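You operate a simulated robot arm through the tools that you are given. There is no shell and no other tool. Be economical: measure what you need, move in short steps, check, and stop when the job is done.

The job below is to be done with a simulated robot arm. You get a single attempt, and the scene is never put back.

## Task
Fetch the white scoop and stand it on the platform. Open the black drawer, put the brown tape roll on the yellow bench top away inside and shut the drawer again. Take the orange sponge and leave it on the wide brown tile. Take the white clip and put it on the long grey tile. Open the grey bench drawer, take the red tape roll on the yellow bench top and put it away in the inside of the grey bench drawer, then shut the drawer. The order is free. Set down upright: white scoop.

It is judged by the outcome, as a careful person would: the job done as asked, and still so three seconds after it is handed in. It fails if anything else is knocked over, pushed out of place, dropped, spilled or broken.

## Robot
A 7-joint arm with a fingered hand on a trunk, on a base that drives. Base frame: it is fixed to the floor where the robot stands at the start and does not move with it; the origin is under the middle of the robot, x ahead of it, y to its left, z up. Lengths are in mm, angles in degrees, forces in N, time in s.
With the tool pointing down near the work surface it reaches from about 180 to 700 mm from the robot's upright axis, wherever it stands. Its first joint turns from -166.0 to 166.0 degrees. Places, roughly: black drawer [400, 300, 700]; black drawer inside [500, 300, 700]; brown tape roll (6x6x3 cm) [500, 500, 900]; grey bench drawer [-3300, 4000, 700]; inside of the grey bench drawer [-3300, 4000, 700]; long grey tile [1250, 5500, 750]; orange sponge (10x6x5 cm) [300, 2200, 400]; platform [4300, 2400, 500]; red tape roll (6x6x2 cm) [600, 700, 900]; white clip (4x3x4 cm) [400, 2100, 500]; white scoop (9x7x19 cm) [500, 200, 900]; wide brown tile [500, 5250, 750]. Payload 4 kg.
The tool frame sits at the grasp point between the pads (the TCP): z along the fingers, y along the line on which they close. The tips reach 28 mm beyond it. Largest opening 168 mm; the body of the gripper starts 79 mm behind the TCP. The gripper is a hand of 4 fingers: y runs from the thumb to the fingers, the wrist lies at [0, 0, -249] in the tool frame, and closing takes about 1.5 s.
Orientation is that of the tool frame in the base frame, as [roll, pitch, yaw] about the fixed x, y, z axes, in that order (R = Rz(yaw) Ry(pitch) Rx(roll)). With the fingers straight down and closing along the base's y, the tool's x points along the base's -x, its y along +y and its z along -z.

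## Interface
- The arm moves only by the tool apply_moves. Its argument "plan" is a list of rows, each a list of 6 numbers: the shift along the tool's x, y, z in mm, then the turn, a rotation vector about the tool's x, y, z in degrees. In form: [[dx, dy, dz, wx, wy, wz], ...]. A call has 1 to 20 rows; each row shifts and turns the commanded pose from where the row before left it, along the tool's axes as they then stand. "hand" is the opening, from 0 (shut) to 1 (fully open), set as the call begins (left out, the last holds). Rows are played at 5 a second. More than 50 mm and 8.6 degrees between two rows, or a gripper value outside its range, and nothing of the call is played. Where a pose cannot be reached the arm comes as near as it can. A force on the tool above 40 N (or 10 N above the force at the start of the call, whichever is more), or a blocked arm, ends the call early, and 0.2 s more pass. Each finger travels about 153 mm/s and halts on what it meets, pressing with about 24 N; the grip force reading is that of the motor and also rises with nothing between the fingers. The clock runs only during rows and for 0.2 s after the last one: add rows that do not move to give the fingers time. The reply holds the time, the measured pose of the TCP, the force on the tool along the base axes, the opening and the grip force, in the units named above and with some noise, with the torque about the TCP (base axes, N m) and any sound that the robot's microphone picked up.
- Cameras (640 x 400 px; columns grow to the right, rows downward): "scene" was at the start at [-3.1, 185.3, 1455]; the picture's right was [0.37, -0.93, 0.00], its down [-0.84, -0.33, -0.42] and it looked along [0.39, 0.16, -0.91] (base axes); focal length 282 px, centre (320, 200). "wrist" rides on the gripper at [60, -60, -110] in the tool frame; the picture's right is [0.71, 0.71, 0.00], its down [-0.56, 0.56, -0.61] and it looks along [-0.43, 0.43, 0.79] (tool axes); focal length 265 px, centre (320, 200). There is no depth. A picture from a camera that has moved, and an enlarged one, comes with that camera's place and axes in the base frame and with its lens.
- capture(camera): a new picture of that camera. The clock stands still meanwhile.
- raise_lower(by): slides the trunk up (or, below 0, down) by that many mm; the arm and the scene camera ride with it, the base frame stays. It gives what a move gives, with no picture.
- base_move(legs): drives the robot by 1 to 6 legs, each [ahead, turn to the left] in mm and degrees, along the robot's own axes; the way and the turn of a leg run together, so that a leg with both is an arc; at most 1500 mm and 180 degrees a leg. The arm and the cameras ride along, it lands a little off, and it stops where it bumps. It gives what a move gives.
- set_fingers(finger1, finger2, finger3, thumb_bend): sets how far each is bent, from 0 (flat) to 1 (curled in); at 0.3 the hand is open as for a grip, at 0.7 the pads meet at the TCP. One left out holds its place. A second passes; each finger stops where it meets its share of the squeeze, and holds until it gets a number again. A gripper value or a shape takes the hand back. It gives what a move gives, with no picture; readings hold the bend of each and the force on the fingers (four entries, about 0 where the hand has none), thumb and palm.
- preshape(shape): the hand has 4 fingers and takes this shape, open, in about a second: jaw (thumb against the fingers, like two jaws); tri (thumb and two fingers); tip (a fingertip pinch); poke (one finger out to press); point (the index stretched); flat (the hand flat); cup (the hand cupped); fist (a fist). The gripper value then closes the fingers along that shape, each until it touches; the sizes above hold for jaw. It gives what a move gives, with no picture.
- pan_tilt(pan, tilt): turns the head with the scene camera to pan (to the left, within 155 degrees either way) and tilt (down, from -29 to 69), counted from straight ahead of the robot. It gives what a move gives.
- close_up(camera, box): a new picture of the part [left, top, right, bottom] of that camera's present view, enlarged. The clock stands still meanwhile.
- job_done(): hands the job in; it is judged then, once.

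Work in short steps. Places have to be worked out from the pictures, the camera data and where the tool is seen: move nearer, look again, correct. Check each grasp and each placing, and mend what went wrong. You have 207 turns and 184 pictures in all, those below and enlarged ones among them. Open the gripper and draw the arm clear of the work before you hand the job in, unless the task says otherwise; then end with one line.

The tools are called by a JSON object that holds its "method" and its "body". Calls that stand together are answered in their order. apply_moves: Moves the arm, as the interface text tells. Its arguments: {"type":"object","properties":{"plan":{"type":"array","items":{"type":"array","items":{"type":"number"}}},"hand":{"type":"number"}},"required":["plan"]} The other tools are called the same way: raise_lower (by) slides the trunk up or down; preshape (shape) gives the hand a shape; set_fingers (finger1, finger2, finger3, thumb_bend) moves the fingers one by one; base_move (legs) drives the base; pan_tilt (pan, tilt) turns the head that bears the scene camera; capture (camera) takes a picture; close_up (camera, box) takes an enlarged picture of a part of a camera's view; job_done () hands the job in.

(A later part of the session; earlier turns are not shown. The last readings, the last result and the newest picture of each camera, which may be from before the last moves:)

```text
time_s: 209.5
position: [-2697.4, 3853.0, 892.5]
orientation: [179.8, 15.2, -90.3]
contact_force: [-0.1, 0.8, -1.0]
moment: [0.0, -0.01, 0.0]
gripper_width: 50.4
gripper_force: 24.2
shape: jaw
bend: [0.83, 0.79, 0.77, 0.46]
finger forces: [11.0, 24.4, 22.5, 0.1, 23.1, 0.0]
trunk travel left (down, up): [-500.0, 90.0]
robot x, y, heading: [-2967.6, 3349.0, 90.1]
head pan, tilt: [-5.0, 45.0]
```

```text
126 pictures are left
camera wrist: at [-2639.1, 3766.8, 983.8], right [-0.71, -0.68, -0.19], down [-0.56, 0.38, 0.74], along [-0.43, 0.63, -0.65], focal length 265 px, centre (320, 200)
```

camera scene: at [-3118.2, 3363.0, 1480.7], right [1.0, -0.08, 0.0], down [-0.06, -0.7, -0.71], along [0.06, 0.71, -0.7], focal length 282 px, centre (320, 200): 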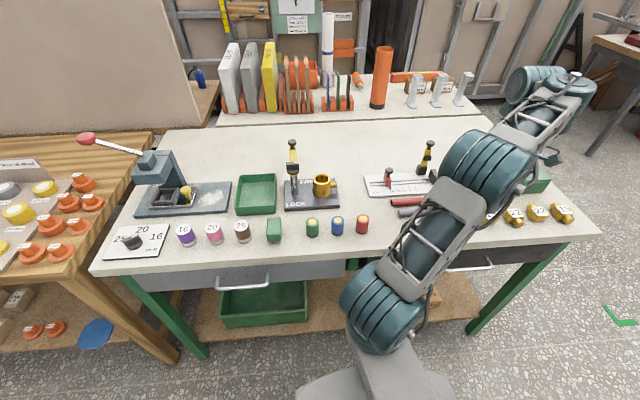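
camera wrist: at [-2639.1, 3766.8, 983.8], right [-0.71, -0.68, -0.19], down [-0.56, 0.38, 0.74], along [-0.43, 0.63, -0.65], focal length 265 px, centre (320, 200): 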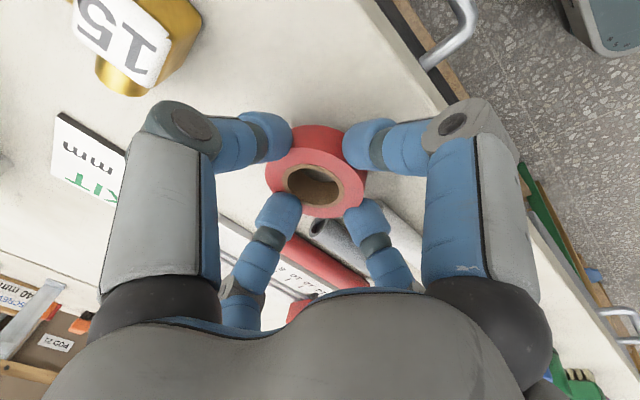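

No contact yet, so the bench is a bit lower here. I'll shift 8 mm away from the rods and keep descending in small steps.

{"method": "apply_moves", "body": {"plan": [[0, -8, 0, 0, 0, 0], [1.1, 0, 3.8, 0, 0, 0], [1.1, 0, 3.8, 0, 0, 0], [1.1, 0, 3.8, 0, 0, 0], [1.1, 0, 3.8, 0, 0, 0], [1.1, 0, 3.8, 0, 0, 0], [1.1, 0, 3.8, 0, 0, 0], [1.1, 0, 3.8, 0, 0, 0], [1.1, 0, 3.8, 0, 0, 0]]}}

```text
time_s: 210.7
position: [-2688.9, 3854.5, 885.4]
orientation: [-179.2, 16.1, -89.7]
contact_force: [-2.9, -1.7, 18.9]
moment: [0.72, 0.2, 0.11]
gripper_width: 50.8
gripper_force: 24.1
shape: jaw
bend: [0.83, 0.79, 0.78, 0.46]
finger forces: [9.4, 28.3, 37.2, 0.1, 23.6, 0.0]
trunk travel left (down, up): [-500.0, 90.0]
robot x, y, heading: [-2968.5, 3345.6, 90.4]
head pan, tilt: [-5.0, 45.0]
stopped in row 6: the force on the tool passed its limit at 44 N (the readings are from after the stop); the commanded pose is now the measured one
```

Contact at z 885. Releasing and lifting off.

{"method": "apply_moves", "body": {"plan": [[0, 0, -1, 0, 0, 0], [0, 0, 0, 0, 0, 0], [0, 0, 0, 0, 0, 0], [0, 0, 0, 0, 0, 0], [-5, 0, -18, 0, 0, 0], [-10, 0, -35, 0, 0, 0], [-10, 0, -35, 0, 0, 0], [-10, 0, -35, 0, 0, 0]], "hand": 0.5}}

{"method": "capture", "body": {"camera": "wrist"}}

```text
time_s: 212.5
position: [-2691.0, 3854.2, 1011.3]
orientation: [-179.6, 15.6, -90.0]
contact_force: [-0.4, -0.5, 0.8]
moment: [0.02, -0.01, 0.0]
gripper_width: 83.5
gripper_force: 0.1
shape: jaw
bend: [0.34, 0.34, 0.34, 0.34]
finger forces: [0.0, 0.1, 0.0, 0.0, 0.0, 0.0]
trunk travel left (down, up): [-500.0, 90.0]
robot x, y, heading: [-2968.4, 3348.5, 90.1]
head pan, tilt: [-5.0, 45.0]
```

```text
125 pictures are left
camera wrist: at [-2632.8, 3766.8, 1101.5], right [-0.71, -0.68, -0.2], down [-0.56, 0.37, 0.74], along [-0.43, 0.63, -0.65], focal length 265 px, centre (320, 200)
```

wrist: 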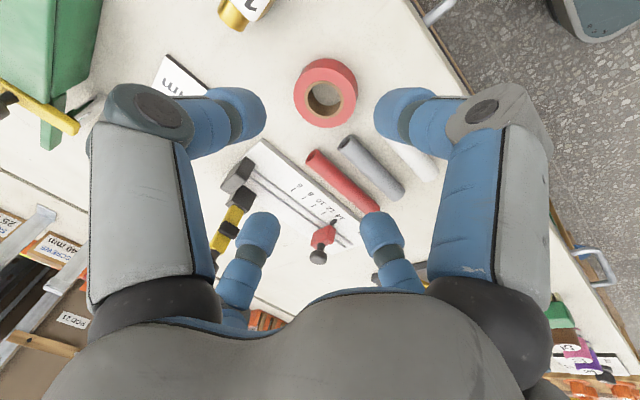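

The roll sits flat on the bench. Now a closer look at the grey drawer's handle.

{"method": "close_up", "body": {"camera": "scene", "box": [140, 230, 300, 330]}}

```text
4.00 times, centred on (220, 280) of scene
camera zoom: at [-3122.9, 3367.5, 1479.9], right [1.0, -0.08, 0.0], down [-0.06, -0.7, -0.71], along [0.06, 0.7, -0.71], focal length 1127 px, centre (720, -120)
```

zoom: 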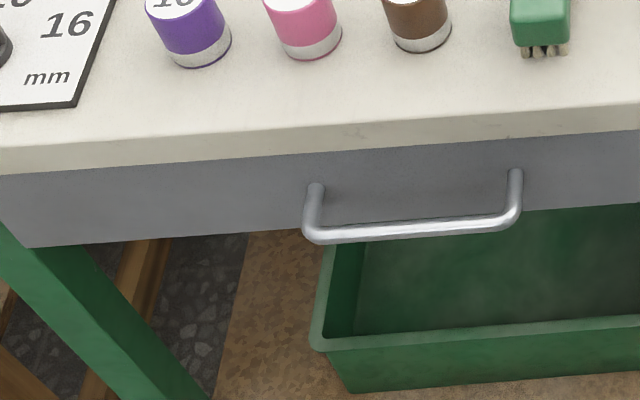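

The handle's bar is centred near (-3302, 3754, 771). I'll swing the arm over to the left in front of the bench, levelling the hand on the way.

{"method": "apply_moves", "body": {"plan": [[42, 0, 10, 0, 4, 0], [42, 0, 5, 0, 4, 0], [42, 0, 0, 0, 4, 0], [42, 0, 0, 0, 3.6, 0], [42, 0, 0, 0, 0, 0], [0, 44, 0, 0, 0, 0], [0, 44, 0, 0, 0, 0], [0, 44, 0, 0, 0, 0], [0, 44, 0, 0, 0, 0], [0, 44, 0, 0, 0, 0], [0, 44, 0, 0, 0, 0], [0, 44, 0, 0, 0, 0], [0, 44, 0, 0, 0, 0], [0, 44, 0, 0, 0, 0], [0, 44, 0, 0, 0, 0], [0, 44, 0, 0, 0, 0], [0, 44, 0, 0, 0, 0], [0, 44, 0, 0, 0, 0], [0, 37, 0, 0, 0, 0]]}}

{"method": "apply_moves", "body": {"plan": [[0, 0, 0, 0, 0, 8.2], [0, 0, 0, 0, 0, 8.2], [0, 0, 0, 0, 0, 8.2], [0, 0, 0, 0, 0, 8.2], [0, 0, 0, 0, 0, 8.2], [0, 0, 0, 0, 0, 8.2], [0, 0, 0, 0, 0, 8.2], [0, 0, 0, 0, 0, 8.2], [0, 0, 0, 0, 0, 8.2], [0, 0, 0, 0, 0, 8.2], [0, 0, 0, 0, 0, 8], [0, 0, 40, 0, 0, 0], [0, 0, 40, 0, 0, 0], [0, 0, 40, 0, 0, 0]]}}

```text
time_s: 216.5
position: [-3298.9, 3653.5, 963.5]
orientation: [-179.5, 0.1, -90.1]
contact_force: [-0.2, -0.5, -0.6]
moment: [0.0, 0.0, 0.02]
gripper_width: 83.9
gripper_force: 0.1
shape: jaw
bend: [0.34, 0.34, 0.34, 0.34]
finger forces: [0.1, 0.0, 0.0, 0.1, 0.0, 0.1]
trunk travel left (down, up): [-500.0, 90.0]
robot x, y, heading: [-2968.1, 3346.3, 90.5]
head pan, tilt: [-5.0, 45.0]
```

```text
time_s: 219.5
position: [-3296.1, 3653.6, 841.6]
orientation: [179.9, 0.5, 180.0]
contact_force: [-0.2, -0.2, 0.7]
moment: [0.03, -0.02, 0.03]
gripper_width: 83.7
gripper_force: 0.0
shape: jaw
bend: [0.34, 0.34, 0.34, 0.34]
finger forces: [0.0, 0.1, 0.1, 0.1, 0.1, 0.0]
trunk travel left (down, up): [-500.0, 90.0]
robot x, y, heading: [-2968.9, 3344.5, 90.2]
head pan, tilt: [-5.0, 45.0]
```

In place at the left. I'll back the base 60 mm, then turn the hand horizontal and go to handle height with the 45° roll.

{"method": "base_move", "body": {"legs": [[-60, 0]]}}

{"method": "apply_moves", "body": {"plan": [[0, 0, 0, -8.2, 0, 0], [0, 0, 0, -8.2, 0, 0], [0, 0, 0, -8.2, 0, 0], [0, 0, 0, -8.2, 0, 0], [0, 0, 0, -8.2, 0, 0], [0, 0, 0, -8.2, 0, 0], [0, 0, 0, -8.2, 0, 0], [0, 0, 0, -8.2, 0, 0], [0, 0, 0, -8.2, 0, 0], [0, 0, 0, -8.2, 0, 0], [0, 0, 0, -8, 0, 0], [0, -35, 30, 0, 0, 0], [0, -35, 30, 0, 0, 0], [0, 0, 0, 0, 0, 7.5], [0, 0, 0, 0, 0, 7.5], [0, 0, 0, 0, 0, 7.5], [0, 0, 0, 0, 0, 7.5], [0, 0, 0, 0, 0, 7.5], [0, 0, 0, 0, 0, 7.5]]}}

{"method": "capture", "body": {"camera": "wrist"}}

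```text
time_s: 220.5
position: [-3296.9, 3594.3, 843.1]
orientation: [179.9, 0.5, 179.9]
contact_force: [0.1, -0.1, -0.1]
moment: [0.0, 0.0, 0.02]
gripper_width: 83.7
gripper_force: 0.1
shape: jaw
bend: [0.34, 0.34, 0.34, 0.34]
finger forces: [0.1, 0.0, 0.0, 0.0, 0.1, 0.0]
trunk travel left (down, up): [-500.0, 90.0]
robot x, y, heading: [-2967.1, 3286.6, 90.5]
head pan, tilt: [-5.0, 45.0]
```

```text
time_s: 224.5
position: [-3297.8, 3651.0, 768.1]
orientation: [89.8, -44.5, 180.0]
contact_force: [0.3, -0.3, -0.4]
moment: [-0.04, 0.0, 0.02]
gripper_width: 84.1
gripper_force: 0.0
shape: jaw
bend: [0.34, 0.34, 0.34, 0.34]
finger forces: [0.1, 0.0, 0.0, 0.0, 0.0, 0.1]
out of reach, approached as far as the arm can: row 10
trunk travel left (down, up): [-500.0, 90.0]
robot x, y, heading: [-2966.7, 3283.4, 90.5]
head pan, tilt: [-5.0, 45.0]
```

```text
123 pictures are left
camera wrist: at [-3385.2, 3542.0, 768.3], right [-0.01, 0.0, 1.0], down [0.79, -0.62, 0.01], along [0.62, 0.79, 0.01], focal length 265 px, centre (320, 200)
```

wrist: 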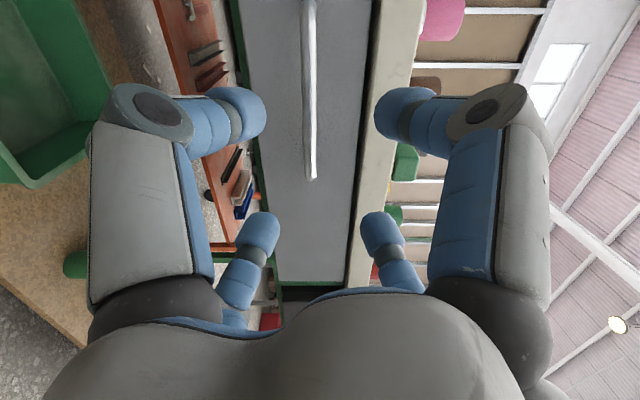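

The bar's z is about 758 and it reaches a bit further left. I'll adjust and creep the base forward 93 mm.

{"method": "apply_moves", "body": {"plan": [[2.2, -14.8, 0, 0, 0, 0], [0, 0, 0, 0, 0, 0]]}}

{"method": "base_move", "body": {"legs": [[93, 0]]}}

{"method": "capture", "body": {"camera": "wrist"}}

```text
time_s: 225.1
position: [-3309.7, 3651.4, 758.7]
orientation: [89.9, -44.5, 180.0]
contact_force: [0.0, 0.3, -0.6]
moment: [-0.01, 0.0, 0.0]
gripper_width: 84.0
gripper_force: 0.1
shape: jaw
bend: [0.34, 0.34, 0.34, 0.34]
finger forces: [0.1, 0.0, 0.0, 0.0, 0.0, 0.0]
trunk travel left (down, up): [-500.0, 90.0]
robot x, y, heading: [-2972.0, 3289.4, 90.4]
head pan, tilt: [-5.0, 45.0]
```

```text
time_s: 226.2
position: [-3310.0, 3743.8, 758.4]
orientation: [89.9, -44.4, -179.9]
contact_force: [-0.7, -0.2, -0.6]
moment: [-0.04, 0.0, -0.03]
gripper_width: 84.1
gripper_force: 0.0
shape: jaw
bend: [0.34, 0.34, 0.34, 0.34]
finger forces: [0.0, 0.1, 0.1, 0.0, 0.0, 0.1]
trunk travel left (down, up): [-500.0, 90.0]
robot x, y, heading: [-2965.6, 3374.5, 90.5]
head pan, tilt: [-5.0, 45.0]
```

```text
122 pictures are left
camera wrist: at [-3397.3, 3634.8, 758.9], right [-0.01, 0.0, 1.0], down [0.79, -0.61, 0.01], along [0.61, 0.79, 0.01], focal length 265 px, centre (320, 200)
```

wrist: 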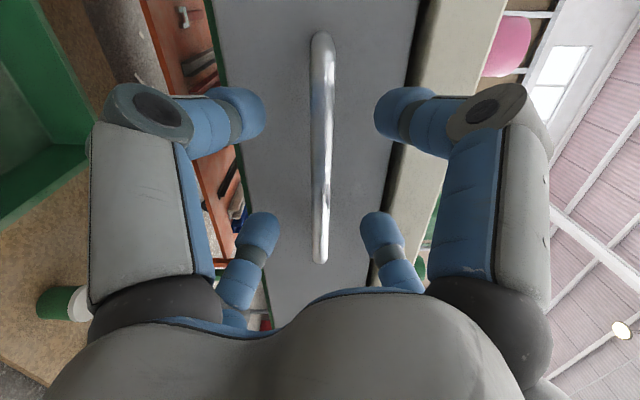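

The picture matches the earlier successful grip. Closing behind the bar.

{"method": "apply_moves", "body": {"plan": [[0, 0, 0, 0, 0, 0], [0, 0, 0, 0, 0, 0], [0, 0, 0, 0, 0, 0], [0, 0, 0, 0, 0, 0], [0, 0, 0, 0, 0, 0], [0, 0, 0, 0, 0, 0]], "hand": 0}}

{"method": "capture", "body": {"camera": "wrist"}}

```text
time_s: 227.6
position: [-3311.2, 3743.2, 760.2]
orientation: [90.0, -44.5, -179.9]
contact_force: [0.8, 1.8, 1.2]
moment: [0.05, 0.03, 0.02]
gripper_width: 20.4
gripper_force: 24.2
shape: jaw
bend: [0.75, 0.75, 0.75, 0.6]
finger forces: [21.6, 21.6, 20.9, 0.0, 20.6, 0.1]
trunk travel left (down, up): [-500.0, 90.0]
robot x, y, heading: [-2969.9, 3379.3, 90.4]
head pan, tilt: [-5.0, 45.0]
```

```text
121 pictures are left
camera wrist: at [-3397.3, 3634.8, 759.1], right [-0.01, 0.0, 1.0], down [0.79, -0.61, 0.01], along [0.61, 0.79, 0.01], focal length 265 px, centre (320, 200)
```

wrist: 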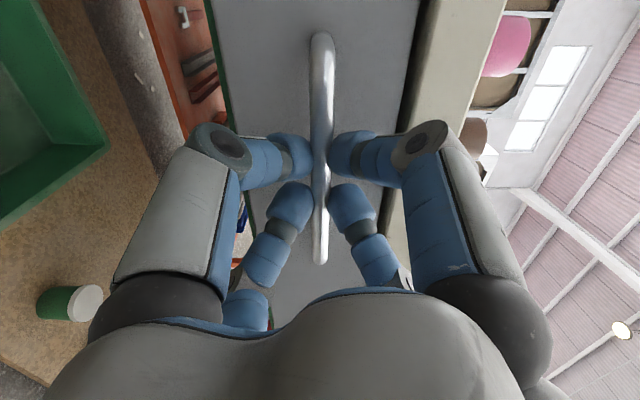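

The bar is gripped directly this time (~21 N per digit). Pulling with the base.

{"method": "base_move", "body": {"legs": [[-210, 0]]}}

{"method": "capture", "body": {"camera": "scene"}}

```text
time_s: 229.2
position: [-3310.1, 3531.5, 758.4]
orientation: [89.9, -44.4, -179.7]
contact_force: [-3.2, -0.8, 2.4]
moment: [0.03, 0.03, 0.01]
gripper_width: 20.3
gripper_force: 23.7
shape: jaw
bend: [0.75, 0.75, 0.75, 0.6]
finger forces: [22.0, 23.3, 22.3, 0.0, 20.7, 0.1]
trunk travel left (down, up): [-500.0, 90.0]
robot x, y, heading: [-2967.3, 3167.8, 90.5]
head pan, tilt: [-5.0, 45.0]
```

```text
120 pictures are left
camera scene: at [-3122.5, 3188.5, 1479.9], right [1.0, -0.08, 0.0], down [-0.06, -0.7, -0.71], along [0.06, 0.7, -0.71], focal length 282 px, centre (320, 200)
```

scene: 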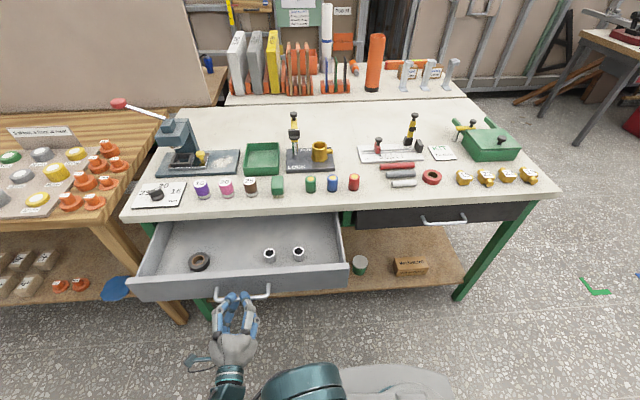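

The grey drawer is open, with a free spot near (-3345, 3700). I'll release, back out, turn the hand down and raise it.

{"method": "apply_moves", "body": {"plan": [[0, 0, 0, 0, 0, 0], [0, 0, 0, 0, 0, 0], [0, 0, 0, 0, 0, 0], [0, 0, -30, 0, 0, 0], [0, 0, -30, 0, 0, 0], [0, 0, 0, 0, 0, -7.5], [0, 0, 0, 0, 0, -7.5], [0, 0, 0, 0, 0, -7.5], [0, 0, 0, 0, 0, -7.5], [0, 0, 0, 0, 0, -7.5], [0, 0, 0, 0, 0, -7.5]], "hand": 0.5}}

{"method": "apply_moves", "body": {"plan": [[0, 30, 0, 8.2, 0, 0], [0, 30, 0, 8.2, 0, 0], [0, 30, 0, 8.2, 0, 0], [0, 0, 0, 8.2, 0, 0], [0, 0, 0, 8.2, 0, 0], [0, 0, 0, 8.2, 0, 0], [0, 0, 0, 8.2, 0, 0], [0, 0, 0, 8.2, 0, 0], [0, 0, 0, 8.2, 0, 0], [0, 0, 0, 8.2, 0, 0], [0, 0, 0, 8, 0, 0], [0, 0, -45, 0, 0, 0], [0, 0, -45, 0, 0, 0], [0, 0, -45, 0, 0, 0], [0, 0, -45, 0, 0, 0]]}}

{"method": "base_move", "body": {"legs": [[132, 0]]}}

```text
time_s: 231.6
position: [-3309.7, 3471.6, 760.6]
orientation: [89.8, 0.6, -179.8]
contact_force: [0.7, -0.8, -0.1]
moment: [-0.01, -0.03, 0.0]
gripper_width: 83.9
gripper_force: 0.1
shape: jaw
bend: [0.34, 0.34, 0.34, 0.34]
finger forces: [0.1, 0.0, 0.0, 0.1, 0.0, 0.0]
trunk travel left (down, up): [-500.0, 90.0]
robot x, y, heading: [-2967.5, 3172.1, 90.6]
head pan, tilt: [-5.0, 45.0]
```

```text
time_s: 234.8
position: [-3309.9, 3485.2, 1027.5]
orientation: [179.9, 0.6, -179.8]
contact_force: [0.3, -0.1, -0.4]
moment: [0.0, -0.05, 0.02]
gripper_width: 83.5
gripper_force: 0.0
shape: jaw
bend: [0.34, 0.34, 0.34, 0.34]
finger forces: [0.0, 0.1, 0.1, 0.0, 0.0, 0.0]
trunk travel left (down, up): [-500.0, 90.0]
robot x, y, heading: [-2967.9, 3169.7, 90.6]
head pan, tilt: [-5.0, 45.0]
```

```text
time_s: 236.1
position: [-3312.0, 3616.6, 1025.7]
orientation: [179.8, 0.5, -179.7]
contact_force: [-0.1, 0.6, 0.1]
moment: [-0.01, 0.02, 0.01]
gripper_width: 83.7
gripper_force: 0.0
shape: jaw
bend: [0.34, 0.34, 0.34, 0.34]
finger forces: [0.0, 0.0, 0.1, 0.1, 0.1, 0.1]
trunk travel left (down, up): [-500.0, 90.0]
robot x, y, heading: [-2965.6, 3298.7, 90.6]
head pan, tilt: [-5.0, 45.0]
```

Next I'll bring the hand over the red roll at about (-2686, 3875).

{"method": "apply_moves", "body": {"plan": [[-41.7, 17, 0, 0, 0, 0], [-41.7, 17, 0, 0, 0, 0], [-41.7, 17, 0, 0, 0, 0], [-41.7, 17, 0, 0, 0, 0], [-41.7, 17, 0, 0, 0, 0], [-41.7, 17, 0, 0, 0, 0], [-41.7, 17, 0, 0, 0, 0], [-41.7, 17, 0, 0, 0, 0], [-41.7, 17, 0, 0, 0, 0], [-41.7, 17, 0, 0, 0, 0], [-41.7, 17, 0, 0, 0, 0], [-41.7, 17, 0, 0, 0, 0], [-41.7, 17, 0, 0, 0, 0], [-41.7, 17, 0, 0, 0, 0], [-41.7, 17, 0, 0, 0, 0], [0, 0, 40, 0, 0, 0]]}}

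{"method": "capture", "body": {"camera": "wrist"}}

```text
time_s: 239.5
position: [-2685.9, 3872.3, 992.0]
orientation: [179.9, 0.5, -179.8]
contact_force: [-0.8, 0.7, -0.9]
moment: [-0.02, -0.03, 0.0]
gripper_width: 84.1
gripper_force: 0.1
shape: jaw
bend: [0.34, 0.34, 0.34, 0.34]
finger forces: [0.0, 0.0, 0.1, 0.0, 0.1, 0.1]
trunk travel left (down, up): [-500.0, 90.0]
robot x, y, heading: [-2967.1, 3303.4, 90.8]
head pan, tilt: [-5.0, 45.0]
```

```text
119 pictures are left
camera wrist: at [-2748.4, 3812.8, 1102.2], right [-0.71, 0.7, 0.0], down [0.55, 0.56, 0.62], along [0.44, 0.44, -0.79], focal length 265 px, centre (320, 200)
```

wrist: 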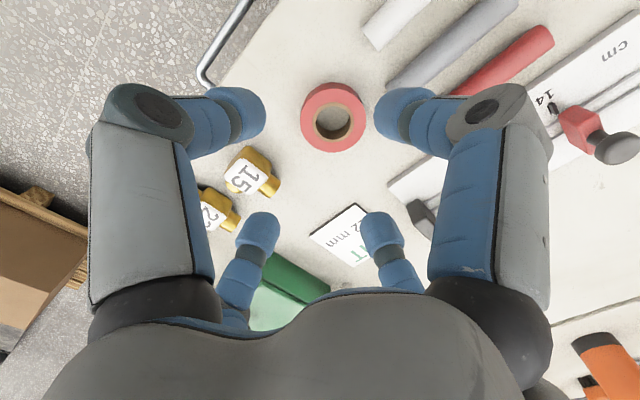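

I'll correct by a few mm, roll 45° so the digits miss the rod ends, and descend.

{"method": "apply_moves", "body": {"plan": [[6, 11, 0, 0, 0, 0], [0, 0, 0, 0, 0, -7.5], [0, 0, 0, 0, 0, -7.5], [0, 0, 0, 0, 0, -7.5], [0, 0, 0, 0, 0, -7.5], [0, 0, 0, 0, 0, -7.5], [0, 0, 0, 0, 0, -7.5], [0, 0, 30, 0, 0, 0], [0, 0, 30, 0, 0, 0], [0, 0, 20, 0, 0, 0], [0, 0, 15, 0, 0, 0]]}}

{"method": "capture", "body": {"camera": "wrist"}}

```text
time_s: 241.9
position: [-2692.0, 3884.2, 896.9]
orientation: [-179.7, 0.4, -134.7]
contact_force: [0.1, -0.5, -0.3]
moment: [-0.01, -0.01, 0.01]
gripper_width: 83.8
gripper_force: 0.1
shape: jaw
bend: [0.34, 0.34, 0.34, 0.34]
finger forces: [0.0, 0.1, 0.0, 0.0, 0.1, 0.0]
trunk travel left (down, up): [-500.0, 90.0]
robot x, y, heading: [-2969.5, 3302.1, 90.4]
head pan, tilt: [-5.0, 45.0]
```

```text
118 pictures are left
camera wrist: at [-2693.4, 3799.6, 1007.0], right [-1.0, 0.0, -0.01], down [-0.01, 0.79, 0.62], along [0.0, 0.62, -0.79], focal length 265 px, centre (320, 200)
```

wrist: 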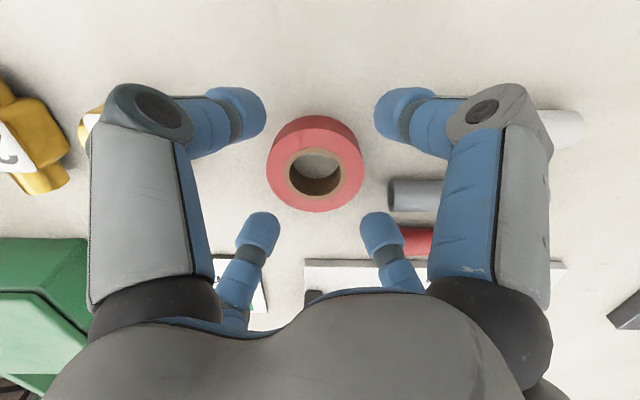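

Centred, with the grey rod between two digits. Down 17 mm more and close.

{"method": "apply_moves", "body": {"plan": [[0, 0, 10, 0, 0, 0], [0, 0, 4, 0, 0, 0], [0, 0, 3, 0, 0, 0]]}}

{"method": "apply_moves", "body": {"plan": [[0, 0, 0, 0, 0, 0], [0, 0, 0, 0, 0, 0], [0, 0, 0, 0, 0, 0], [0, 0, 0, 0, 0, 0], [0, 0, 0, 0, 0, 0], [0, 0, 0, 0, 0, 0], [0, 0, 0, 0, 0, 0]], "hand": 0}}

{"method": "capture", "body": {"camera": "wrist"}}

```text
time_s: 242.7
position: [-2690.9, 3883.6, 879.6]
orientation: [-179.8, 0.5, -134.9]
contact_force: [0.9, 0.3, -0.7]
moment: [-0.01, -0.02, 0.01]
gripper_width: 84.0
gripper_force: 0.0
shape: jaw
bend: [0.34, 0.34, 0.34, 0.34]
finger forces: [0.1, 0.0, 0.0, 0.0, 0.0, 0.0]
trunk travel left (down, up): [-500.0, 90.0]
robot x, y, heading: [-2964.6, 3301.8, 90.5]
head pan, tilt: [-5.0, 45.0]
```

```text
time_s: 244.3
position: [-2690.2, 3884.4, 879.0]
orientation: [-179.7, 0.4, -134.8]
contact_force: [0.1, -0.1, -0.4]
moment: [-0.03, 0.01, -0.02]
gripper_width: 53.3
gripper_force: 23.4
shape: jaw
bend: [0.79, 0.79, 0.79, 0.45]
finger forces: [21.5, 21.7, 21.7, 0.0, 21.7, 0.0]
trunk travel left (down, up): [-500.0, 90.0]
robot x, y, heading: [-2966.7, 3301.7, 90.6]
head pan, tilt: [-5.0, 45.0]
```

```text
117 pictures are left
camera wrist: at [-2693.2, 3800.0, 990.0], right [-1.0, 0.0, -0.01], down [-0.01, 0.79, 0.62], along [0.0, 0.62, -0.79], focal length 265 px, centre (320, 200)
```

wrist: 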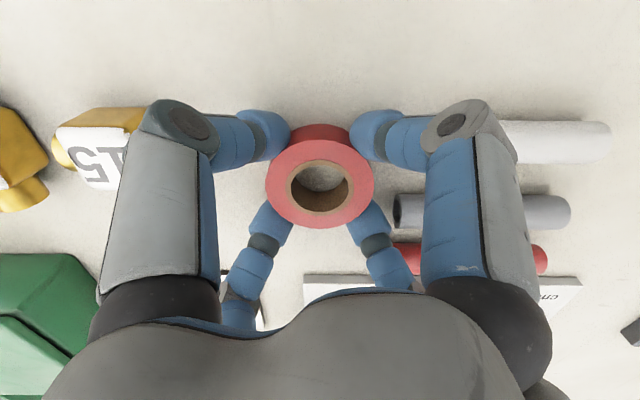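

Firm, even grip. Lifting and carrying it over the grey drawer's free spot.

{"method": "apply_moves", "body": {"plan": [[0, 0, -35, 0, 0, 0], [0, 0, -45, 0, 0, 0], [0, 0, -45, 0, 0, 0], [0, 0, -20, 0, 0, 0], [37.3, 20.6, 0, 0, 0, 0], [37.3, 20.6, 0, 0, 0, 0], [37.3, 20.6, 0, 0, 0, 0], [37.3, 20.6, 0, 0, 0, 0], [37.3, 20.6, 0, 0, 0, 0], [37.3, 20.6, 0, 0, 0, 0], [37.3, 20.6, 0, 0, 0, 0], [37.3, 20.6, 0, 0, 0, 0], [37.3, 20.6, 0, 0, 0, 0], [37.3, 20.6, 0, 0, 0, 0], [37.3, 20.6, 0, 0, 0, 0], [37.3, 20.6, 0, 0, 0, 0], [37.3, 20.6, 0, 0, 0, 0], [37.3, 20.6, 0, 0, 0, 0], [37.3, 20.6, 0, 0, 0, 0], [37.3, 20.6, 0, 0, 0, 0]]}}

{"method": "capture", "body": {"camera": "wrist"}}

```text
time_s: 248.5
position: [-3346.4, 3692.9, 1018.9]
orientation: [-179.7, 0.3, -134.8]
contact_force: [0.3, 0.0, -0.3]
moment: [0.01, -0.02, 0.0]
gripper_width: 52.8
gripper_force: 23.9
shape: jaw
bend: [0.79, 0.79, 0.79, 0.45]
finger forces: [21.4, 21.9, 21.7, 0.0, 21.5, 0.1]
trunk travel left (down, up): [-500.0, 90.0]
robot x, y, heading: [-2967.6, 3298.0, 90.4]
head pan, tilt: [-5.0, 45.0]
```

```text
116 pictures are left
camera wrist: at [-3348.7, 3608.2, 1130.0], right [-1.0, 0.0, -0.01], down [-0.01, 0.79, 0.62], along [0.0, 0.62, -0.79], focal length 265 px, centre (320, 200)
```

wrist: 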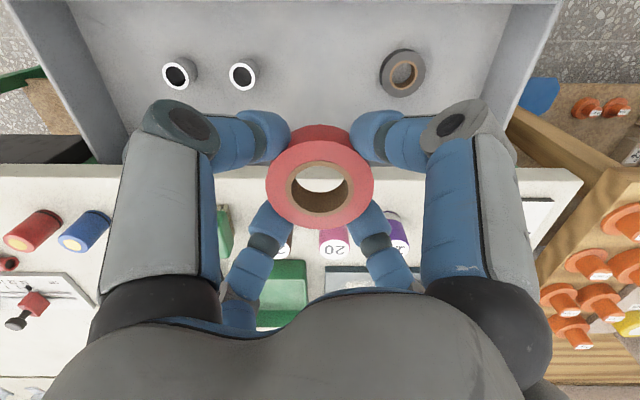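

Above the gap between ring and sleeves. Descending into the drawer, ending in small steps.

{"method": "apply_moves", "body": {"plan": [[-5, 5, 0, 0, 0, 0], [0, 0, 45, 0, 0, 0], [0, 0, 45, 0, 0, 0], [0, 0, 45, 0, 0, 0], [0, 0, 45, 0, 0, 0], [0, 0, 45, 0, 0, 0], [0, 0, 20, 0, 0, 0]]}}

{"method": "capture", "body": {"camera": "wrist"}}

{"method": "apply_moves", "body": {"plan": [[0, 0, 10, 0, 0, 0], [0, 0, 6, 0, 0, 0], [0, 0, 4, 0, 0, 0], [0, 0, 4, 0, 0, 0], [0, 0, 4, 0, 0, 0], [0, 0, 4, 0, 0, 0], [0, 0, 4, 0, 0, 0], [0, 0, 4, 0, 0, 0], [0, 0, 4, 0, 0, 0]]}}

{"method": "capture", "body": {"camera": "wrist"}}

```text
time_s: 250.1
position: [-3346.5, 3701.8, 774.7]
orientation: [-179.8, 0.4, -134.8]
contact_force: [0.3, -0.3, -0.2]
moment: [0.0, 0.0, 0.0]
gripper_width: 52.9
gripper_force: 23.9
shape: jaw
bend: [0.79, 0.79, 0.79, 0.45]
finger forces: [21.4, 21.8, 21.7, 0.0, 21.4, 0.0]
trunk travel left (down, up): [-500.0, 90.0]
robot x, y, heading: [-2967.5, 3300.4, 90.4]
head pan, tilt: [-5.0, 45.0]
```

```text
115 pictures are left
camera wrist: at [-3348.4, 3616.8, 885.2], right [-1.0, 0.0, -0.01], down [-0.01, 0.79, 0.62], along [0.0, 0.62, -0.79], focal length 265 px, centre (320, 200)
```

wrist: 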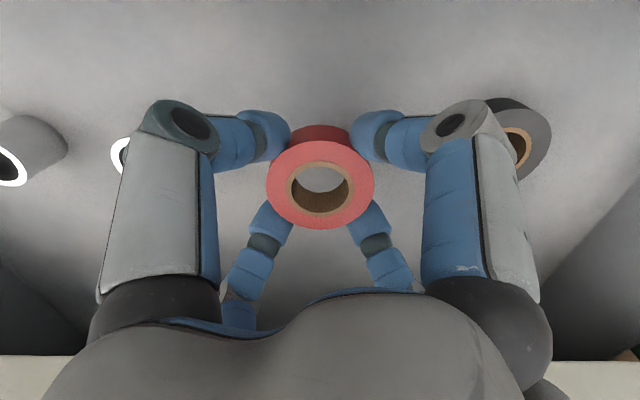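

```text
time_s: 251.8
position: [-3344.8, 3703.0, 742.1]
orientation: [179.8, 0.3, -134.9]
contact_force: [5.4, -0.7, 26.8]
moment: [-0.49, -0.45, 0.22]
gripper_width: 54.0
gripper_force: 23.7
shape: jaw
bend: [0.79, 0.79, 0.79, 0.45]
finger forces: [32.3, 25.8, 27.5, 0.0, 38.6, 0.0]
trunk travel left (down, up): [-500.0, 90.0]
robot x, y, heading: [-2968.0, 3299.1, 90.4]
head pan, tilt: [-5.0, 45.0]
stopped in row 8: the force on the tool passed its limit at 47 N (the readings are from after the stop); the commanded pose is now the measured one
```

```text
114 pictures are left
camera wrist: at [-3347.0, 3617.8, 851.5], right [-1.0, 0.0, 0.0], down [0.0, 0.78, 0.62], along [0.0, 0.62, -0.78], focal length 265 px, centre (320, 200)
```

wrist: 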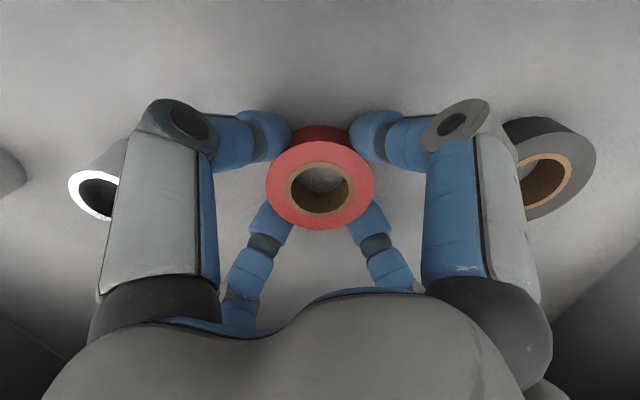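

It rests on the drawer floor. I'll open only a little (0.4 moves just the thumb) and lift off.

{"method": "apply_moves", "body": {"plan": [[0, 0, -1, 0, 0, 0], [0, 0, 0, 0, 0, 0], [0, 0, 0, 0, 0, 0], [0, 0, 0, 0, 0, 0]], "hand": 0.4}}

{"method": "apply_moves", "body": {"plan": [[0, 0, -15, 0, 0, 0], [0, 0, -25, 0, 0, 0], [0, 0, -45, 0, 0, 0], [0, 0, -45, 0, 0, 0], [0, 0, -45, 0, 0, 0], [0, 0, -45, 0, 0, 0], [0, 0, -45, 0, 0, 0]]}}

{"method": "capture", "body": {"camera": "wrist"}}

```text
time_s: 252.8
position: [-3347.7, 3701.9, 741.5]
orientation: [179.7, 0.3, -134.7]
contact_force: [-1.9, 1.5, 20.3]
moment: [-0.11, 0.11, -0.08]
gripper_width: 63.9
gripper_force: 0.1
shape: jaw
bend: [0.81, 0.8, 0.8, 0.41]
finger forces: [5.4, 4.9, 3.0, 0.0, 7.1, 0.0]
trunk travel left (down, up): [-500.0, 90.0]
robot x, y, heading: [-2968.9, 3302.9, 90.5]
head pan, tilt: [-5.0, 45.0]
```

```text
time_s: 254.4
position: [-3346.6, 3698.5, 1007.6]
orientation: [179.8, 0.4, -134.8]
contact_force: [-0.5, -0.6, 0.5]
moment: [0.0, -0.01, -0.01]
gripper_width: 66.8
gripper_force: 0.0
shape: jaw
bend: [0.79, 0.79, 0.79, 0.4]
finger forces: [0.1, 0.0, 0.0, 0.0, 0.0, 0.0]
trunk travel left (down, up): [-500.0, 90.0]
robot x, y, heading: [-2966.8, 3297.0, 90.8]
head pan, tilt: [-5.0, 45.0]
```

```text
113 pictures are left
camera wrist: at [-3349.6, 3612.5, 1116.8], right [-1.0, 0.0, 0.0], down [-0.01, 0.79, 0.62], along [0.0, 0.62, -0.79], focal length 265 px, centre (320, 200)
```

wrist: 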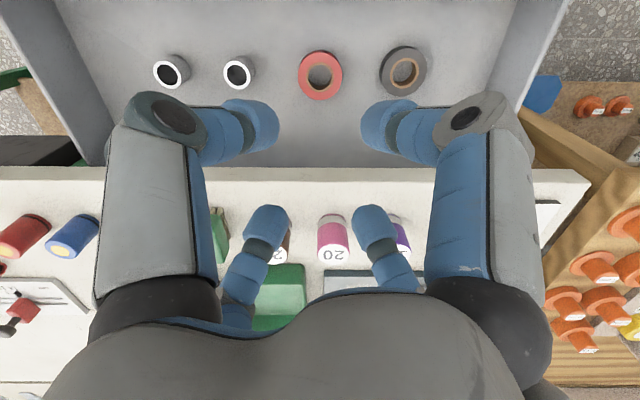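

The red roll lies in the drawer. Now I'll back off, point the closed hand down in front of the handle.

{"method": "base_move", "body": {"legs": [[-130, 0]]}}

{"method": "apply_moves", "body": {"plan": [[0, 0, 0, 0, 0, -7.5], [0, 0, 0, 0, 0, -7.5], [0, 0, 0, 0, 0, -7.5], [0, 0, 0, 0, 0, -7.5], [0, 0, 0, 0, 0, -7.5], [0, 0, 0, 0, 0, -7.3], [30, -12, 0, 0, 0, 0], [30, -12, 0, 0, 0, 0], [30, -14, 0, 0, 0, 0], [0, 0, 40, 0, 0, 0], [0, 0, 40, 0, 0, 0], [0, 0, 40, 0, 0, 0], [0, 0, 40, 0, 0, 0], [0, 0, 40, 0, 0, 0], [0, 0, 38, 0, 0, 0]], "hand": 0}}

{"method": "capture", "body": {"camera": "scene"}}

{"method": "capture", "body": {"camera": "wrist"}}

```text
time_s: 255.7
position: [-3346.3, 3566.7, 1006.2]
orientation: [179.9, 0.4, -134.9]
contact_force: [-0.1, 0.4, 0.2]
moment: [0.01, 0.01, 0.02]
gripper_width: 67.0
gripper_force: 0.1
shape: jaw
bend: [0.79, 0.79, 0.79, 0.4]
finger forces: [0.0, 0.0, 0.0, 0.0, 0.0, 0.0]
trunk travel left (down, up): [-500.0, 90.0]
robot x, y, heading: [-2966.4, 3168.2, 90.4]
head pan, tilt: [-5.0, 45.0]
```

```text
time_s: 258.9
position: [-3308.6, 3479.0, 766.2]
orientation: [-179.9, 0.3, -90.2]
contact_force: [-0.4, 0.1, 0.2]
moment: [0.01, 0.02, 0.01]
gripper_width: 0.0
gripper_force: 24.3
shape: jaw
bend: [0.7, 0.7, 0.7, 0.7]
finger forces: [0.0, 0.0, 0.0, 0.0, 0.0, 0.0]
trunk travel left (down, up): [-500.0, 90.0]
robot x, y, heading: [-2968.3, 3171.4, 90.5]
head pan, tilt: [-5.0, 45.0]
```

```text
112 pictures are left
camera scene: at [-3122.6, 3188.0, 1479.9], right [1.0, -0.08, 0.0], down [-0.06, -0.7, -0.71], along [0.06, 0.7, -0.71], focal length 282 px, centre (320, 200)
```

scene: 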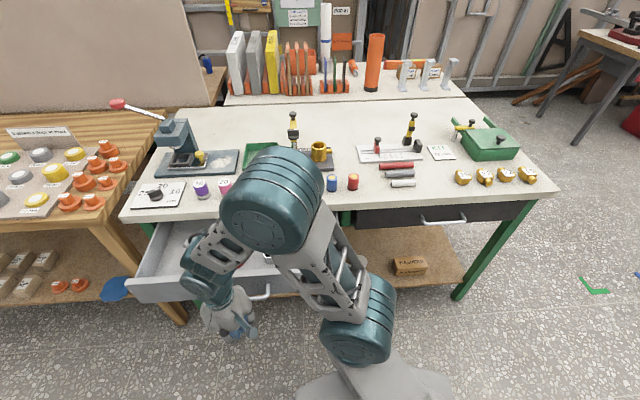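

```text
111 pictures are left
camera wrist: at [-3250.6, 3419.1, 876.5], right [-0.71, -0.7, -0.01], down [-0.56, 0.56, 0.62], along [-0.43, 0.44, -0.79], focal length 265 px, centre (320, 200)
```

wrist: 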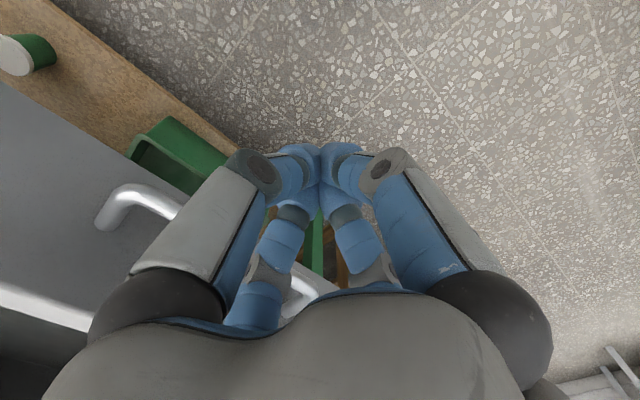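

The closed fingers stand in front of the handle. Pushing with the base.

{"method": "base_move", "body": {"legs": [[225, 0]]}}

{"method": "apply_moves", "body": {"plan": [[-10, 0, 0, 0, 0, 0], [-8, 0, 0, 0, 0, 0], [-6, 0, 0, 0, 0, 0], [-6, 0, 0, 0, 0, 0], [-6, 0, 0, 0, 0, 0], [-6, 0, 0, 0, 0, 0], [-6, 0, 0, 0, 0, 0]]}}

{"method": "capture", "body": {"camera": "wrist"}}

```text
time_s: 260.6
position: [-3309.8, 3702.3, 767.3]
orientation: [-179.8, 0.4, -90.1]
contact_force: [0.1, -0.1, -0.3]
moment: [-0.03, 0.01, -0.05]
gripper_width: 0.0
gripper_force: 23.9
shape: jaw
bend: [0.7, 0.7, 0.7, 0.7]
finger forces: [0.0, 0.1, 0.0, 0.0, 0.0, 0.0]
trunk travel left (down, up): [-500.0, 90.0]
robot x, y, heading: [-2966.4, 3387.6, 90.3]
head pan, tilt: [-5.0, 45.0]
```

```text
time_s: 261.8
position: [-3311.0, 3722.1, 767.3]
orientation: [-179.5, -0.6, -89.0]
contact_force: [1.9, -13.9, 11.9]
moment: [0.45, 0.01, -0.07]
gripper_width: 0.0
gripper_force: 23.9
shape: jaw
bend: [0.7, 0.7, 0.7, 0.7]
finger forces: [0.1, 0.0, 18.9, 0.1, 0.1, 0.0]
trunk travel left (down, up): [-500.0, 90.0]
robot x, y, heading: [-2969.0, 3387.1, 90.4]
head pan, tilt: [-5.0, 45.0]
stopped in row 5: the force on the tool passed its limit at 42 N (the readings are from after the stop); the commanded pose is now the measured one
```

```text
110 pictures are left
camera wrist: at [-3252.0, 3665.2, 878.3], right [-0.7, -0.72, 0.0], down [-0.57, 0.55, 0.61], along [-0.44, 0.42, -0.8], focal length 265 px, centre (320, 200)
```

wrist: 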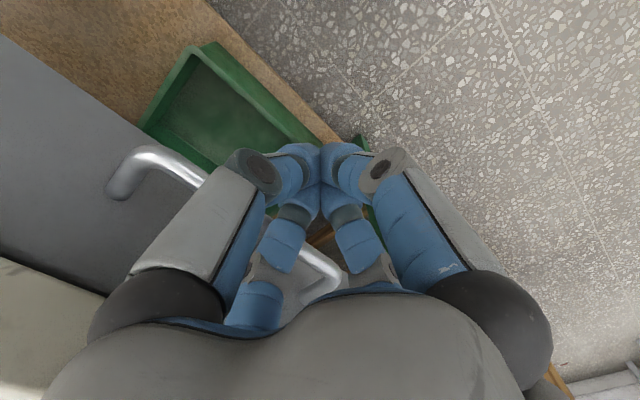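

It stopped at y≈3722, as expected for shut. I'll back off, raise and tuck the arm and check the drawer.

{"method": "apply_moves", "body": {"plan": [[30, 0, 0, 0, 0, 0], [30, 0, 0, 0, 0, 0], [0, 0, -45, 0, 0, 0], [0, 0, -45, 0, 0, 0], [0, 0, -45, 0, 0, 0], [0, 0, -45, 0, 0, 0], [0, 0, -45, 0, 0, 0], [0, 0, -45, 0, 0, 0], [0, 0, -45, 0, 0, 0], [0, -45, 0, 0, 0, 0], [0, -45, 0, 0, 0, 0], [0, -45, 0, 0, 0, 0], [0, -45, 0, 0, 0, 0], [0, -45, 0, 0, 0, 0]]}}

{"method": "base_move", "body": {"legs": [[-150, 0]]}}

{"method": "capture", "body": {"camera": "scene"}}

```text
time_s: 264.8
position: [-3087.9, 3670.0, 1081.6]
orientation: [-179.6, -0.4, -89.3]
contact_force: [-0.1, 0.6, 0.0]
moment: [-0.03, -0.01, 0.0]
gripper_width: 0.0
gripper_force: 24.0
shape: jaw
bend: [0.7, 0.7, 0.7, 0.7]
finger forces: [0.1, 0.1, 0.0, 0.0, 0.0, 0.1]
trunk travel left (down, up): [-500.0, 90.0]
robot x, y, heading: [-2970.3, 3390.0, 90.4]
head pan, tilt: [-5.0, 45.0]
```

```text
time_s: 266.1
position: [-3088.1, 3518.5, 1081.4]
orientation: [-179.7, -0.4, -89.3]
contact_force: [-0.5, -0.3, -0.9]
moment: [0.01, -0.04, 0.01]
gripper_width: 0.0
gripper_force: 24.0
shape: jaw
bend: [0.7, 0.7, 0.7, 0.7]
finger forces: [0.0, 0.0, 0.1, 0.0, 0.0, 0.0]
trunk travel left (down, up): [-500.0, 90.0]
robot x, y, heading: [-2964.0, 3239.1, 90.3]
head pan, tilt: [-5.0, 45.0]
```

```text
109 pictures are left
camera scene: at [-3122.1, 3257.1, 1480.0], right [1.0, -0.08, 0.0], down [-0.06, -0.7, -0.71], along [0.06, 0.71, -0.71], focal length 282 px, centre (320, 200)
```

scene: 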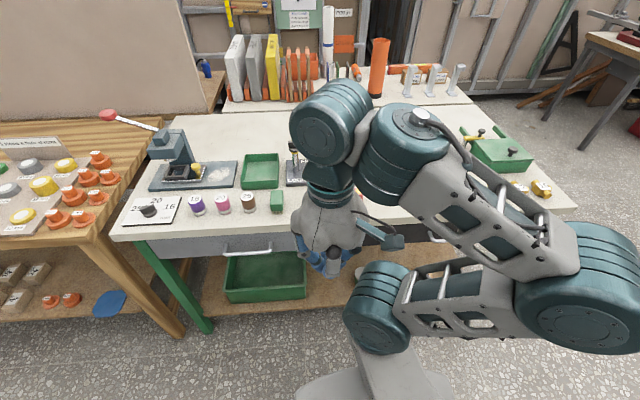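

The grey drawer is shut. Driving back east: out past the bench, north to y≈4430, then east.

{"method": "base_move", "body": {"legs": [[0, -90.3], [1120, 0], [0, 90], [1190, 0], [0, -90]]}}

```text
time_s: 288.9
position: [-1600.1, 4601.1, 1079.8]
orientation: [-179.6, -0.4, 179.2]
contact_force: [-0.8, -0.1, 0.5]
moment: [-0.02, 0.0, 0.0]
gripper_width: 0.0
gripper_force: 23.9
shape: jaw
bend: [0.7, 0.7, 0.7, 0.7]
finger forces: [0.0, 0.0, 0.1, 0.0, 0.1, 0.0]
trunk travel left (down, up): [-500.0, 90.0]
robot x, y, heading: [-1882.5, 4485.8, -1.3]
head pan, tilt: [-5.0, 45.0]
```

Next I'll drive to x≈500 and look at the tile tables on the way.

{"method": "base_move", "body": {"legs": [[1500, 1.3], [1200, 0]]}}

{"method": "pan_tilt", "body": {"pan": 85, "tilt": 40}}

{"method": "capture", "body": {"camera": "scene"}}

{"method": "pan_tilt", "body": {"pan": -90, "tilt": 30}}

{"method": "capture", "body": {"camera": "scene"}}

```text
time_s: 302.0
position: [1099.7, 4646.5, 1081.4]
orientation: [-179.6, -0.3, -178.5]
contact_force: [0.0, 0.4, -0.2]
moment: [0.0, 0.01, 0.01]
gripper_width: 0.0
gripper_force: 23.9
shape: jaw
bend: [0.7, 0.7, 0.7, 0.7]
finger forces: [0.0, 0.1, 0.1, 0.0, 0.0, 0.0]
trunk travel left (down, up): [-500.0, 90.0]
robot x, y, heading: [819.9, 4522.0, 1.2]
head pan, tilt: [-5.0, 45.0]
```

```text
time_s: 303.6
position: [1099.6, 4647.1, 1081.9]
orientation: [-179.5, -0.5, -178.6]
contact_force: [0.4, 0.1, 0.0]
moment: [-0.01, -0.01, 0.02]
gripper_width: 0.0
gripper_force: 23.9
shape: jaw
bend: [0.7, 0.7, 0.7, 0.7]
finger forces: [0.0, 0.0, 0.0, 0.0, 0.0, 0.0]
trunk travel left (down, up): [-500.0, 90.0]
robot x, y, heading: [825.4, 4525.5, 1.2]
head pan, tilt: [85.0, 40.0]
```

```text
108 pictures are left
camera scene: at [763.4, 4768.9, 1487.2], right [1.0, -0.07, 0.0], down [-0.04, -0.64, -0.77], along [0.05, 0.76, -0.64], focal length 282 px, centre (320, 200)
```

scene: 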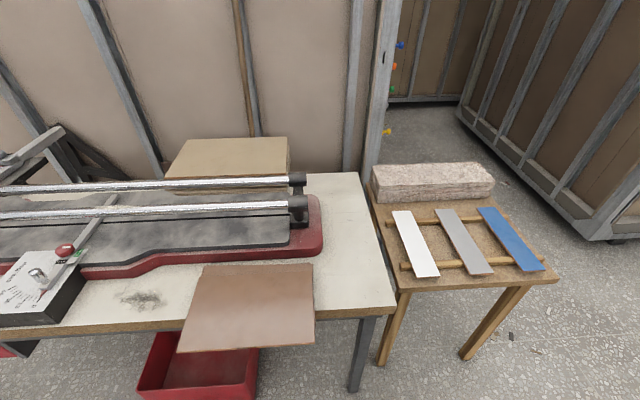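

```text
time_s: 306.3
position: [1100.2, 4647.4, 1082.1]
orientation: [-179.6, -0.4, -178.6]
contact_force: [-0.2, 0.1, 0.4]
moment: [-0.02, 0.02, 0.02]
gripper_width: 0.2
gripper_force: 23.8
shape: jaw
bend: [0.7, 0.7, 0.7, 0.7]
finger forces: [0.0, 0.0, 0.1, 0.0, 0.0, 0.0]
trunk travel left (down, up): [-500.0, 90.0]
robot x, y, heading: [821.7, 4518.9, 1.2]
head pan, tilt: [-90.0, 30.0]
```

```text
107 pictures are left
camera scene: at [759.8, 4593.6, 1502.6], right [-1.0, -0.02, 0.0], down [-0.01, 0.5, -0.87], along [0.02, -0.87, -0.5], focal length 282 px, centre (320, 200)
```

scene: 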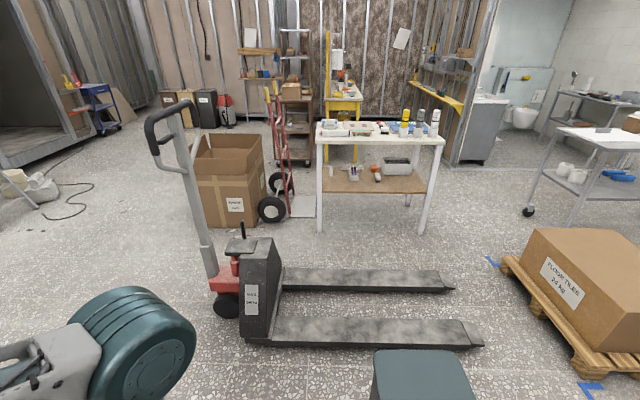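

The wide brown tile is at about (605, 5220) and the long grey tile at about (1294, 5376). I'll drive on round to the south side of the trolley with the sponge and clip.

{"method": "base_move", "body": {"legs": [[1500, -1.2], [180, 0], [0, -90], [1500, 0], [1440, 0]]}}

```text
time_s: 332.4
position: [2586.4, 1292.7, 1081.5]
orientation: [-179.6, -0.5, 87.8]
contact_force: [-0.2, -0.5, 0.4]
moment: [0.03, 0.03, 0.01]
gripper_width: 0.4
gripper_force: 24.1
shape: jaw
bend: [0.7, 0.7, 0.7, 0.7]
finger forces: [0.0, 0.0, 0.0, 0.1, 0.0, 0.1]
trunk travel left (down, up): [-500.0, 90.0]
robot x, y, heading: [2480.1, 1578.1, -92.4]
head pan, tilt: [-90.0, 30.0]
```

On track. West through the passage to x≈450, then turning north to face the trolley.

{"method": "base_move", "body": {"legs": [[0, -87.6], [1500, 0], [530, 0], [0, -90]]}}

{"method": "pan_tilt", "body": {"pan": 0, "tilt": 45}}

{"method": "capture", "body": {"camera": "scene"}}

```text
time_s: 350.0
position: [323.5, 1793.1, 1079.7]
orientation: [-179.5, -0.4, -87.6]
contact_force: [-0.1, -0.1, 0.4]
moment: [0.0, -0.06, -0.02]
gripper_width: 0.0
gripper_force: 23.8
shape: jaw
bend: [0.7, 0.7, 0.7, 0.7]
finger forces: [0.1, 0.1, 0.0, 0.0, 0.1, 0.1]
trunk travel left (down, up): [-500.0, 90.0]
robot x, y, heading: [456.0, 1519.0, 92.2]
head pan, tilt: [-90.0, 30.0]
```

```text
time_s: 351.7
position: [323.1, 1792.5, 1080.7]
orientation: [-179.7, -0.5, -87.6]
contact_force: [0.0, -0.3, -0.3]
moment: [-0.01, -0.03, 0.0]
gripper_width: 0.1
gripper_force: 23.9
shape: jaw
bend: [0.7, 0.7, 0.7, 0.7]
finger forces: [0.0, 0.0, 0.0, 0.0, 0.0, 0.0]
trunk travel left (down, up): [-500.0, 90.0]
robot x, y, heading: [453.7, 1516.9, 91.9]
head pan, tilt: [0.0, 45.0]
```

```text
106 pictures are left
camera scene: at [289.7, 1531.3, 1480.0], right [1.0, 0.04, 0.0], down [0.03, -0.71, -0.71], along [-0.03, 0.71, -0.71], focal length 282 px, centre (320, 200)
```

scene: 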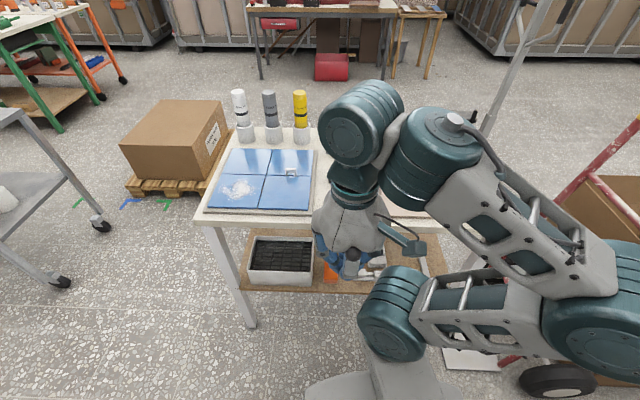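

The arm hides the shelf. I'll lower the trunk 400 mm, which the low shelf needs anyway, and look from there.

{"method": "raise_lower", "body": {"by": -400}}

{"method": "pan_tilt", "body": {"pan": 0, "tilt": 35}}

{"method": "capture", "body": {"camera": "scene"}}

{"method": "capture", "body": {"camera": "wrist"}}

```text
time_s: 355.5
position: [323.7, 1793.8, 680.5]
orientation: [-179.6, -0.4, -87.6]
contact_force: [1.0, -0.2, -0.1]
moment: [0.01, -0.02, 0.02]
gripper_width: 0.1
gripper_force: 23.9
shape: jaw
bend: [0.7, 0.7, 0.7, 0.7]
finger forces: [0.1, 0.1, 0.0, 0.0, 0.0, 0.0]
trunk travel left (down, up): [-100.0, 490.0]
robot x, y, heading: [455.6, 1514.0, 92.3]
head pan, tilt: [0.0, 45.0]
```

```text
time_s: 356.2
position: [322.3, 1793.2, 681.7]
orientation: [-179.6, -0.5, -87.6]
contact_force: [-0.5, -0.2, 0.2]
moment: [-0.02, 0.01, -0.05]
gripper_width: 0.1
gripper_force: 23.8
shape: jaw
bend: [0.7, 0.7, 0.7, 0.7]
finger forces: [0.1, 0.0, 0.0, 0.1, 0.0, 0.0]
trunk travel left (down, up): [-100.0, 490.0]
robot x, y, heading: [450.2, 1516.5, 92.2]
head pan, tilt: [0.0, 35.0]
```

```text
105 pictures are left
camera scene: at [289.4, 1538.1, 1094.7], right [1.0, 0.04, 0.0], down [0.02, -0.57, -0.82], along [-0.03, 0.82, -0.57], focal length 282 px, centre (320, 200)
```

scene: 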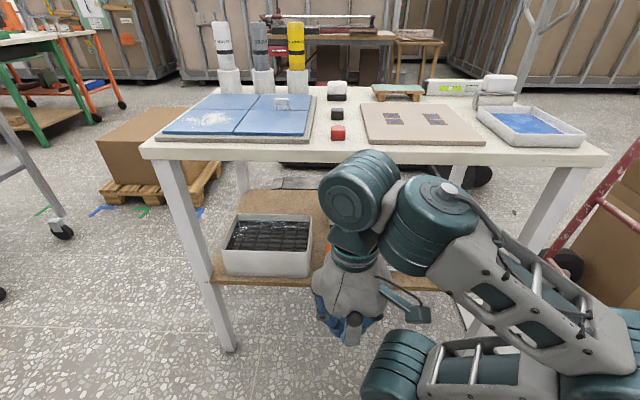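

```text
104 pictures are left
camera wrist: at [384.3, 1737.3, 791.9], right [-0.68, -0.74, 0.0], down [-0.58, 0.54, 0.61], along [-0.45, 0.41, -0.8], focal length 265 px, centre (320, 200)
```

wrist: 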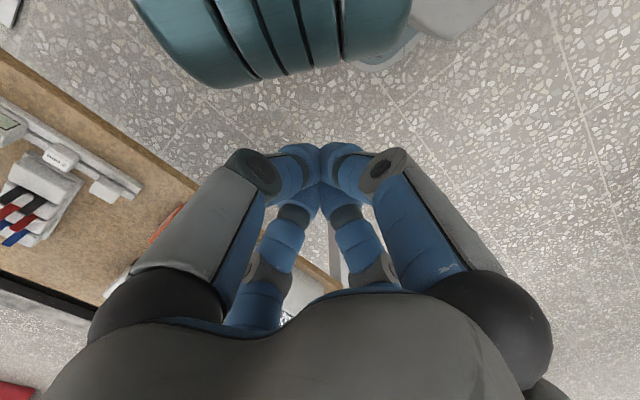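

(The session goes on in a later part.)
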